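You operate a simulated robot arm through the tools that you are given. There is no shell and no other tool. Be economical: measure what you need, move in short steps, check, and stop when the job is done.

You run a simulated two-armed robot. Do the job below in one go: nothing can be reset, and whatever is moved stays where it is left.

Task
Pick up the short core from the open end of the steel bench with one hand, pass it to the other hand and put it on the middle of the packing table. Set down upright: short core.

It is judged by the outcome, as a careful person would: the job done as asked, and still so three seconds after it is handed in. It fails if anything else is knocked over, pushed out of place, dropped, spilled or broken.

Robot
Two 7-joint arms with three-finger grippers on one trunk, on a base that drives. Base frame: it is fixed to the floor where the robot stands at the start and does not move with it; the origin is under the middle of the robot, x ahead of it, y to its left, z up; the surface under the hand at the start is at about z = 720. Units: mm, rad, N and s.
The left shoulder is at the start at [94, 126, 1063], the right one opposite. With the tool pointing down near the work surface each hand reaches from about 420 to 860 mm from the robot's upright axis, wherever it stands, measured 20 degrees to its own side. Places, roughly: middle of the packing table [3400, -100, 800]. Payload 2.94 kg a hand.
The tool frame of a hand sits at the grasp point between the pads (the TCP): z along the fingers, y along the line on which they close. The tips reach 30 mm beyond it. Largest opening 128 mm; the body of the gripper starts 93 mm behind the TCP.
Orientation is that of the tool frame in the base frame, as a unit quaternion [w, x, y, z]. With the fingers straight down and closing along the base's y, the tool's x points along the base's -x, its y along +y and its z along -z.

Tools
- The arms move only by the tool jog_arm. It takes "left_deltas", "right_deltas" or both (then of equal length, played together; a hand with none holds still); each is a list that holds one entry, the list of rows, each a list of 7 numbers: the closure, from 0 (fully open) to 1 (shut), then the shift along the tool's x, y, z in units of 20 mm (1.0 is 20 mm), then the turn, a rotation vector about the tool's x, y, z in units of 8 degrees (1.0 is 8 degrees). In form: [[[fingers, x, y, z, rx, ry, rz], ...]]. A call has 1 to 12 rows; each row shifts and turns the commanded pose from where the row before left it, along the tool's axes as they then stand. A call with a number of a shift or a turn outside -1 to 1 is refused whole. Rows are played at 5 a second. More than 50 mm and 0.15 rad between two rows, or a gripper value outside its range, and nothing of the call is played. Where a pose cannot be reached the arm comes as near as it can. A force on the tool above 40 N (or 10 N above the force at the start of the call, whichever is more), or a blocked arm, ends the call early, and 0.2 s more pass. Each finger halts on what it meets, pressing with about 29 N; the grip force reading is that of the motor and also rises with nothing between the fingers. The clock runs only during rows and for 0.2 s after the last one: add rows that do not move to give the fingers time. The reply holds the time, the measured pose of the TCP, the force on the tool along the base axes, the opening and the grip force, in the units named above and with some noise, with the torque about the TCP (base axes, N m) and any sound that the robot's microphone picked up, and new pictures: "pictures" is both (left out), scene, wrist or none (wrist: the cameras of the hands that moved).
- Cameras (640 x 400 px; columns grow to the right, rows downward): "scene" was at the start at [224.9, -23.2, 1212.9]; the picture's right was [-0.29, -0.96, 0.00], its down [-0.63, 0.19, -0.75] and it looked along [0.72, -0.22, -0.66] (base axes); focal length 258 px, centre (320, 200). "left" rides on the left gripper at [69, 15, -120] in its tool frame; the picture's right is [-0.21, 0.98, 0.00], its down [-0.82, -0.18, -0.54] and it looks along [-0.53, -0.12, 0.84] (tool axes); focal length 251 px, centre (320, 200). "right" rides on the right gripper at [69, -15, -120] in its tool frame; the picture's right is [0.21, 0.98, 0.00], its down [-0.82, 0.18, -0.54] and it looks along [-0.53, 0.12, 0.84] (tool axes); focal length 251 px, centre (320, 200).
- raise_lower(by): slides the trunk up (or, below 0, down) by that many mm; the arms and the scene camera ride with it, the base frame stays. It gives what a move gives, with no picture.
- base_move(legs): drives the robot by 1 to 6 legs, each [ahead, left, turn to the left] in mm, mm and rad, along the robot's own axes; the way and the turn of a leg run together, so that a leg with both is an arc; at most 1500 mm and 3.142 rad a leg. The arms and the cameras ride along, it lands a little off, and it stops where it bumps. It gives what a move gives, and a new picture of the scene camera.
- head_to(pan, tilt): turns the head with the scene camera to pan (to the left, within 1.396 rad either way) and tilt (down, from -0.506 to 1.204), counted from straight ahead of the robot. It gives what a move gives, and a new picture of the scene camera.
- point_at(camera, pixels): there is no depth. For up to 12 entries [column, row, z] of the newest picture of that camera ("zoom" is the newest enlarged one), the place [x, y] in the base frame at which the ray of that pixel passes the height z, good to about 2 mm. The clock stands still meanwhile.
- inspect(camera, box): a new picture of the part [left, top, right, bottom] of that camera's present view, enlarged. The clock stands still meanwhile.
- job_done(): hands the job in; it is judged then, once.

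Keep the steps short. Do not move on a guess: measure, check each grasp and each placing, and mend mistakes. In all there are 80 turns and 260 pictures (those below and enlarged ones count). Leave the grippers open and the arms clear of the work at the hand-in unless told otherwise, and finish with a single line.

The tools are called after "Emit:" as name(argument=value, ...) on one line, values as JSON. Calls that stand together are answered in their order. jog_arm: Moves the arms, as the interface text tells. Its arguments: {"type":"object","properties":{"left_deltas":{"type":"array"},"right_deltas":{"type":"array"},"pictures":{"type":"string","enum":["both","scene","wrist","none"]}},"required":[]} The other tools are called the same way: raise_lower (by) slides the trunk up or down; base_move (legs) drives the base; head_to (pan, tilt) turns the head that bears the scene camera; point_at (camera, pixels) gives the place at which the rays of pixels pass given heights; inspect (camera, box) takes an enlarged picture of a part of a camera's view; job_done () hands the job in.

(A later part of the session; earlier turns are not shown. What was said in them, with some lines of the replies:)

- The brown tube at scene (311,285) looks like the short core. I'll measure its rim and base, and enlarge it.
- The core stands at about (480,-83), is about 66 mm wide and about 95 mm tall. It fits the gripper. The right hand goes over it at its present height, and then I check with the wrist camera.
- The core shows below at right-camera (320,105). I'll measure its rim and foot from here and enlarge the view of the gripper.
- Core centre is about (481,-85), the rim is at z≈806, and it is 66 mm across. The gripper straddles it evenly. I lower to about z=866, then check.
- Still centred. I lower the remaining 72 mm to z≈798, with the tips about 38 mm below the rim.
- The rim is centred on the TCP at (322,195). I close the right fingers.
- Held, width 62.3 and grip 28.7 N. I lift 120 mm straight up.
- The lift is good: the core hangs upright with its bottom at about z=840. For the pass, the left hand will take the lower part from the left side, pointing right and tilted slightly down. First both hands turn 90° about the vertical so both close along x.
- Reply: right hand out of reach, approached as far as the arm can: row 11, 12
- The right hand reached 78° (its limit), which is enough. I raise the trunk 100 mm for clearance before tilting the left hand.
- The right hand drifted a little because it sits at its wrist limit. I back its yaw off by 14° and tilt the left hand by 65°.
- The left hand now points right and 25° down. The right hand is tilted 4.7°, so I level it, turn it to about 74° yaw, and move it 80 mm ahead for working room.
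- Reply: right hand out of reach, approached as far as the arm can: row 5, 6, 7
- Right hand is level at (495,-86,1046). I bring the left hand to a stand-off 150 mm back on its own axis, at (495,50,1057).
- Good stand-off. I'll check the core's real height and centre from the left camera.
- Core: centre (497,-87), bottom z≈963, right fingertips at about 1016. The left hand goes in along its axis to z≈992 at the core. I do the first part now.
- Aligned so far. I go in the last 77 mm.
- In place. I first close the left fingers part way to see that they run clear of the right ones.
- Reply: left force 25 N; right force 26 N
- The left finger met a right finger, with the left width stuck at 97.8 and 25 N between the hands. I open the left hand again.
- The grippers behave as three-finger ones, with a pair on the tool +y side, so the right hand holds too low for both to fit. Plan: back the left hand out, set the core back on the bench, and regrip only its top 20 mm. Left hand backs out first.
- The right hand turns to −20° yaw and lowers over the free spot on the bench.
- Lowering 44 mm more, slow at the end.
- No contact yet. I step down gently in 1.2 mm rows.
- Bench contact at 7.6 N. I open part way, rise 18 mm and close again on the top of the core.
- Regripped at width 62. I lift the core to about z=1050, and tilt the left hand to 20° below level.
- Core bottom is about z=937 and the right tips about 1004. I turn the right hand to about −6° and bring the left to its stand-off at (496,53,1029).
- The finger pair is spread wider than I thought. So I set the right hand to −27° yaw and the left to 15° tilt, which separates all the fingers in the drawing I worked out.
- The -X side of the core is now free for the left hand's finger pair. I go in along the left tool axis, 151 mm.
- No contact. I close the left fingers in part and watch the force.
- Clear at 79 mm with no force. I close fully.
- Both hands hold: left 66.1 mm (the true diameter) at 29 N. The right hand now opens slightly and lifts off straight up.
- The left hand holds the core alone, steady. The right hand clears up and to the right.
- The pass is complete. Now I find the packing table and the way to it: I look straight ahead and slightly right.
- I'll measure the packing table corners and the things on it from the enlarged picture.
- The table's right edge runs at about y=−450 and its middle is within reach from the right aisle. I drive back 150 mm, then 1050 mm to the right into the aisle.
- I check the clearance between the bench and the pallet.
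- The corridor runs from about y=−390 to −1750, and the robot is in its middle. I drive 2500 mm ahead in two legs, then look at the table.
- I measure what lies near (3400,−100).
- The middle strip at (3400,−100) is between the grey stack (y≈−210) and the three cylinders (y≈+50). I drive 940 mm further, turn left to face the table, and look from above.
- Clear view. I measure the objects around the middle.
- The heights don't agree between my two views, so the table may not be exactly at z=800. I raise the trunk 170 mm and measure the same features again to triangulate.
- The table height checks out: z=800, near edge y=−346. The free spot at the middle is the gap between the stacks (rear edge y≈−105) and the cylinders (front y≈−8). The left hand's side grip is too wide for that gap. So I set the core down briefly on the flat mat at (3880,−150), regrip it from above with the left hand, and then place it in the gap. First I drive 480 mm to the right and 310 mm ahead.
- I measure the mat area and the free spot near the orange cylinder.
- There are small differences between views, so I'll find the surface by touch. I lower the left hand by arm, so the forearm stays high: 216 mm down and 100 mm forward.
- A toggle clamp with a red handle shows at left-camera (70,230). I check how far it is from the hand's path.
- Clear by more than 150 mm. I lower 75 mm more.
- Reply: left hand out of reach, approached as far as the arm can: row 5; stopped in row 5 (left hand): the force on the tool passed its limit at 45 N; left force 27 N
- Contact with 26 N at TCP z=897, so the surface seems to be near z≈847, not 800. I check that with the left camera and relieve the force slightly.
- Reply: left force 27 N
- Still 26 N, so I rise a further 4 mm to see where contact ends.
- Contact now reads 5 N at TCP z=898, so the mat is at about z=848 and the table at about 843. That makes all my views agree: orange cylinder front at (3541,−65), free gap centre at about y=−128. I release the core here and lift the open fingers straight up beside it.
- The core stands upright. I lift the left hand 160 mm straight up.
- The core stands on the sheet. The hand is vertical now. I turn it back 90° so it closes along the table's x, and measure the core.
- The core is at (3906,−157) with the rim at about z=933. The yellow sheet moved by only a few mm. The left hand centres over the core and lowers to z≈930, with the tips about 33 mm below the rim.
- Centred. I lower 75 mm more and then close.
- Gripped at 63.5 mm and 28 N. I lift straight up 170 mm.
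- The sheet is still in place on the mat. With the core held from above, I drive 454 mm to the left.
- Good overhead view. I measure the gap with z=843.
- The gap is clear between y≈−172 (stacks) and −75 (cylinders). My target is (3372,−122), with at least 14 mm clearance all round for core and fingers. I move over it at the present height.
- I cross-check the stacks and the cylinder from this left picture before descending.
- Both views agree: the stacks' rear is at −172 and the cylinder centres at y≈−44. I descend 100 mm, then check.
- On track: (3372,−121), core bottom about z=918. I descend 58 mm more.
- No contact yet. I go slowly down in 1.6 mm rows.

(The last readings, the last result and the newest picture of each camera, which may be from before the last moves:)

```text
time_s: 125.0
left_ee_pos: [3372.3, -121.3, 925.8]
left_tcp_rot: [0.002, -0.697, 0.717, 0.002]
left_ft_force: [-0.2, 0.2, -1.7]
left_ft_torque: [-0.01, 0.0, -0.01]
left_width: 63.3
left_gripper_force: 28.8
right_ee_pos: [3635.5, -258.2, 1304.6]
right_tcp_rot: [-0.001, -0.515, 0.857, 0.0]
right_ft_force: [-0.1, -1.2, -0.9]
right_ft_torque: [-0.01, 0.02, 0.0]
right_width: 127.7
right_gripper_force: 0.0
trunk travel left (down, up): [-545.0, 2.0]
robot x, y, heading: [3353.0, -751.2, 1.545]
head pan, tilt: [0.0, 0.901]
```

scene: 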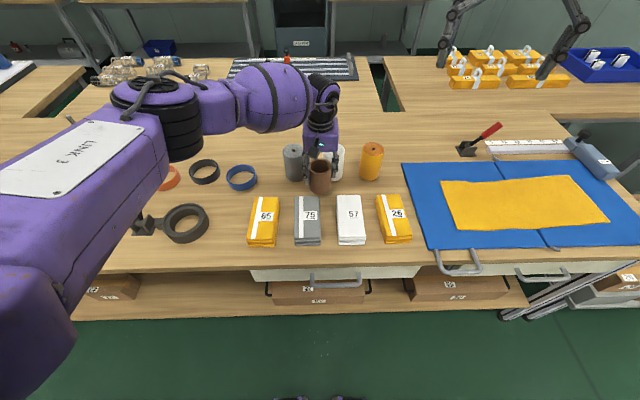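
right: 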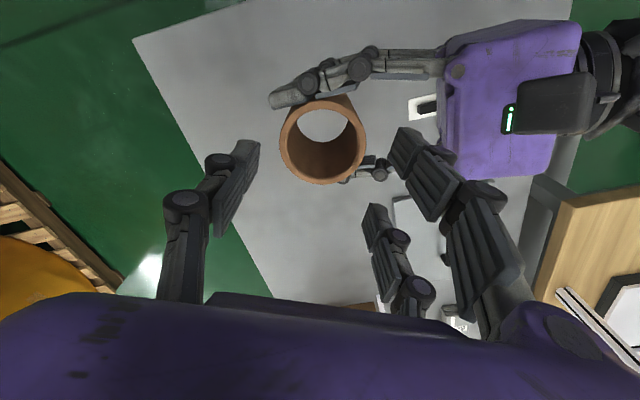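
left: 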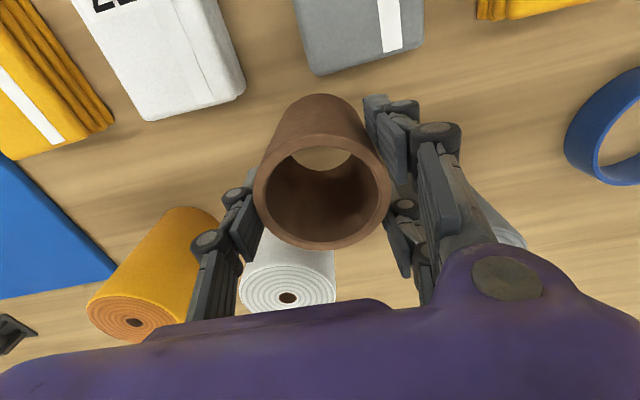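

Still free at z=925.8. I continue gently.

Emit:
jog_arm(left_deltas=[[[1, 0, 0, 0.06, 0, 0, 0], [1, 0, 0, 0.06, 0, 0, 0], [1, 0, 0, 0.06, 0, 0, 0], [1, 0, 0, 0, 0, 0, 0]]], pictures="wrist")

```text
time_s: 126.0
left_ee_pos: [3372.9, -121.0, 922.1]
left_tcp_rot: [0.002, -0.697, 0.717, 0.002]
left_ft_force: [0.9, -0.4, -0.4]
left_ft_torque: [0.02, -0.01, 0.01]
left_width: 63.3
left_gripper_force: 28.7
right_ee_pos: [3634.1, -257.5, 1303.5]
right_tcp_rot: [-0.001, -0.515, 0.857, 0.0]
right_ft_force: [0.5, -0.3, 0.1]
right_ft_torque: [-0.01, 0.01, -0.01]
right_width: 127.9
right_gripper_force: 0.1
trunk travel left (down, up): [-545.0, 2.0]
robot x, y, heading: [3351.4, -749.2, 1.548]
head pan, tilt: [0.0, 0.901]
```

left: 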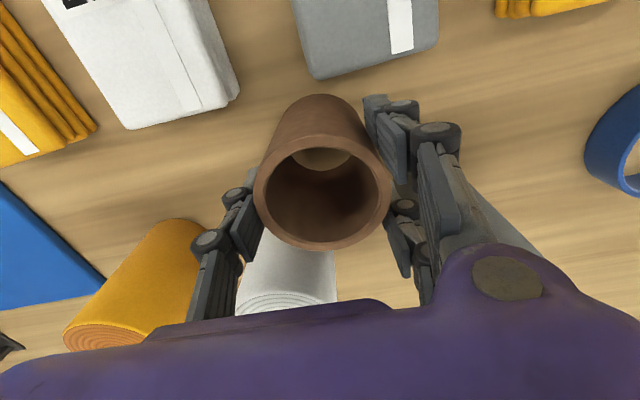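

Emit:
jog_arm(left_deltas=[[[1, 0, 0, 0.06, 0, 0, 0], [1, 0, 0, 0.06, 0, 0, 0], [1, 0, 0, 0.06, 0, 0, 0], [1, 0, 0, 0.06, 0, 0, 0], [1, 0, 0, 0, 0, 0, 0]]], pictures="none")

```text
time_s: 127.2
left_ee_pos: [3372.2, -122.4, 917.1]
left_tcp_rot: [0.003, -0.697, 0.717, 0.001]
left_ft_force: [-0.6, -0.7, -0.9]
left_ft_torque: [0.01, -0.02, 0.01]
left_width: 63.5
left_gripper_force: 28.9
right_ee_pos: [3633.9, -258.6, 1303.6]
right_tcp_rot: [-0.002, -0.515, 0.857, 0.0]
right_ft_force: [-0.4, -0.1, 0.3]
right_ft_torque: [-0.02, -0.01, 0.0]
right_width: 127.9
right_gripper_force: 0.1
trunk travel left (down, up): [-545.0, 2.0]
robot x, y, heading: [3351.7, -747.2, 1.546]
head pan, tilt: [0.0, 0.901]
```

Still free (core bottom about z=835). I continue in 1.2 mm rows.

Emit:
jog_arm(left_deltas=[[[1, 0, 0, 0.06, 0, 0, 0], [1, 0, 0, 0.06, 0, 0, 0], [1, 0, 0, 0.06, 0, 0, 0], [1, 0, 0, 0.06, 0, 0, 0], [1, 0, 0, 0, 0, 0, 0]]], pictures="scene")

Emit:
inspect(camera="scene", box=[270, 130, 380, 220])

```text
time_s: 128.3
left_ee_pos: [3372.3, -122.0, 913.1]
left_tcp_rot: [0.003, -0.697, 0.717, 0.003]
left_ft_force: [-1.8, -0.9, 7.2]
left_ft_torque: [-0.11, 0.32, 0.01]
left_width: 63.1
left_gripper_force: 29.3
right_ee_pos: [3635.4, -258.0, 1305.1]
right_tcp_rot: [-0.001, -0.514, 0.858, 0.0]
right_ft_force: [0.5, -0.1, -0.4]
right_ft_torque: [0.01, 0.03, -0.01]
right_width: 127.9
right_gripper_force: 0.1
trunk travel left (down, up): [-545.0, 2.0]
robot x, y, heading: [3353.3, -747.5, 1.544]
head pan, tilt: [0.0, 0.901]
```

scene: 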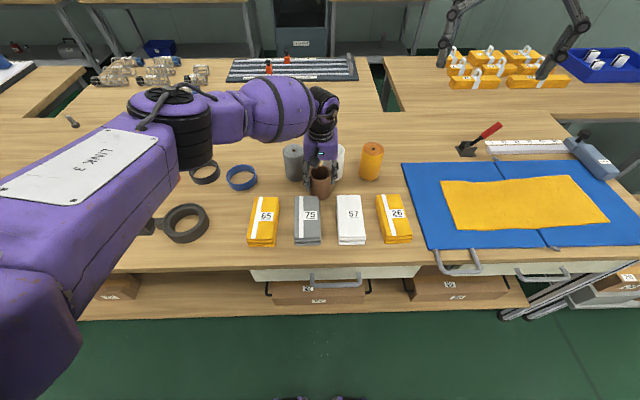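

```text
4.44 times, centred on (325, 175) of scene
```

zoom: 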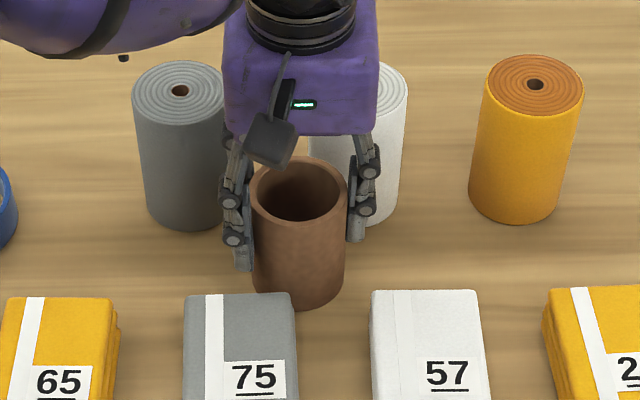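

Contact at 7 N; the core stands on the table. I open slightly (77 mm) and check.

Emit:
jog_arm(left_deltas=[[[0.42, 0, 0, 0, 0, 0, 0], [0.4, 0, 0, 0, 0, 0, 0], [0.4, 0, 0, 0, 0, 0, 0]]])

```text
time_s: 129.2
left_ee_pos: [3373.1, -120.4, 911.9]
left_tcp_rot: [0.001, -0.697, 0.717, 0.003]
left_ft_force: [0.0, 0.1, 0.4]
left_ft_torque: [0.01, 0.03, -0.03]
left_width: 77.0
left_gripper_force: 0.0
right_ee_pos: [3634.7, -256.9, 1303.4]
right_tcp_rot: [-0.001, -0.515, 0.857, 0.0]
right_ft_force: [-0.1, 0.4, 0.6]
right_ft_torque: [0.0, -0.01, 0.0]
right_width: 128.1
right_gripper_force: 0.0
trunk travel left (down, up): [-545.0, 2.0]
robot x, y, heading: [3357.6, -751.7, 1.542]
head pan, tilt: [0.0, 0.901]
```

scene: 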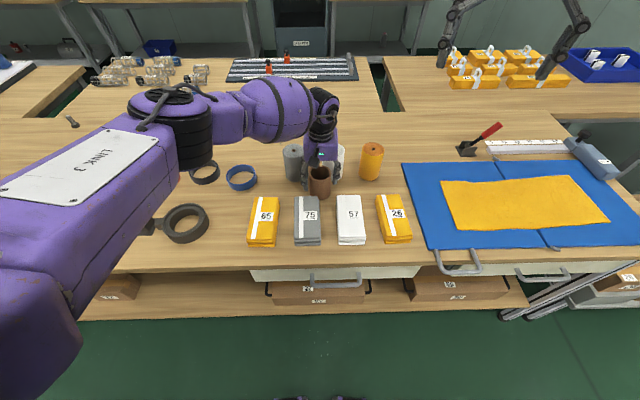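
left: 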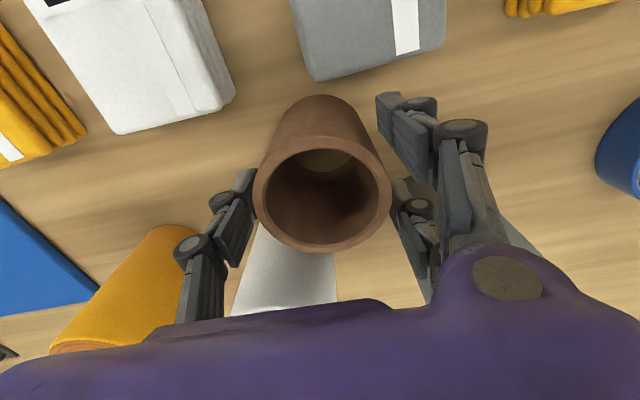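

Released, with no force, and the core stands upright and clear of its neighbours. I lift straight up 200 mm with the fingers kept narrow.

Emit:
jog_arm(left_deltas=[[[0.4, 0, 0, -0.5, 0, 0, 0], [0.4, 0, 0, -0.8, 0, 0, 0], [0.4, 0, 0, -1, 0, 0, 0], [0.4, 0, 0, -1, 0, 0, 0], [0.4, 0, 0, -1, 0, 0, 0], [0.4, 0, 0, -1, 0, 0, 0], [0.4, 0, 0, -1, 0, 0, 0], [0.4, 0, 0, -1, 0, 0, 0], [0.4, 0, 0, -1, 0, 0, 0], [0.2, 0, 0, -1, 0, 0, 0], [0, 0, 0, -1, 0, 0, 0], [0, 0, 0, 0, 0, 0, 0]]])

Emit:
inspect(camera="scene", box=[250, 120, 410, 220])

```text
time_s: 131.8
left_ee_pos: [3373.2, -122.8, 1117.8]
left_tcp_rot: [0.002, -0.698, 0.716, 0.001]
left_ft_force: [0.0, -0.2, -0.2]
left_ft_torque: [-0.01, 0.04, -0.01]
left_width: 127.9
left_gripper_force: 0.2
right_ee_pos: [3634.5, -257.8, 1302.2]
right_tcp_rot: [-0.002, -0.514, 0.858, -0.001]
right_ft_force: [1.1, 0.0, -0.6]
right_ft_torque: [-0.02, 0.01, -0.02]
right_width: 127.8
right_gripper_force: 0.1
trunk travel left (down, up): [-545.0, 2.0]
robot x, y, heading: [3353.4, -745.4, 1.545]
head pan, tilt: [0.0, 0.901]
```

scene: 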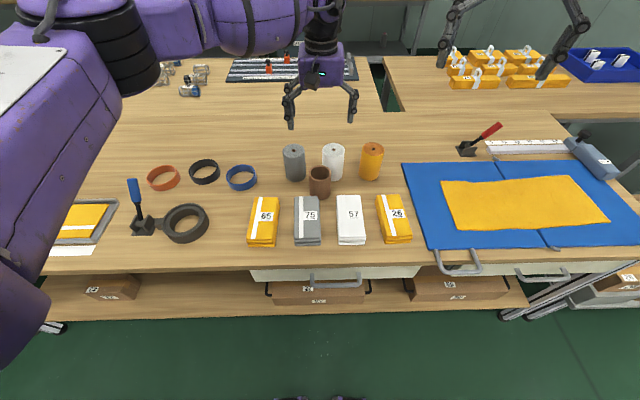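
left: 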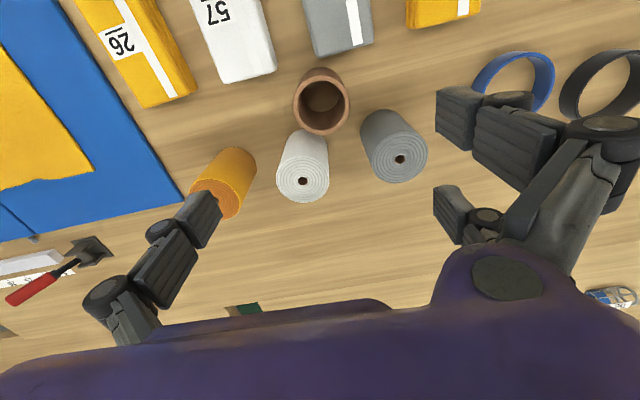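

```text
4.00 times, centred on (330, 170) of scene
```

zoom: 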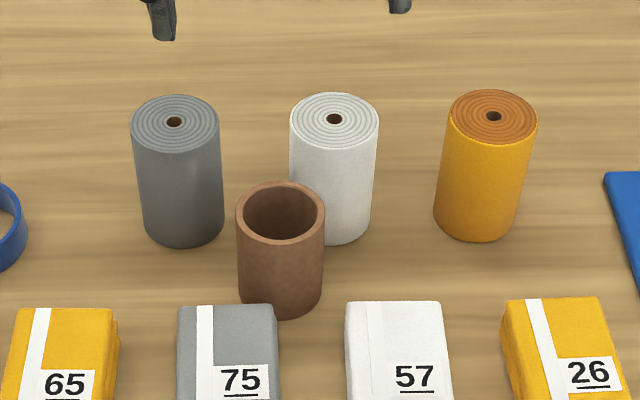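

The core stands upright at about (3372,−122) on the packing table. Its neighbours have not moved, and both hands are open and clear above. I hand the job in.

Emit:
job_done()

```text
The job is handed in.
```

The short core stands upright at about (3372, −122), near the middle of the packing table, after a right-to-left hand pass; I rested it briefly on the blue mat to regrip with the left hand, which shifted the yellow sheet there by about 8 mm, and nothing else appears moved.
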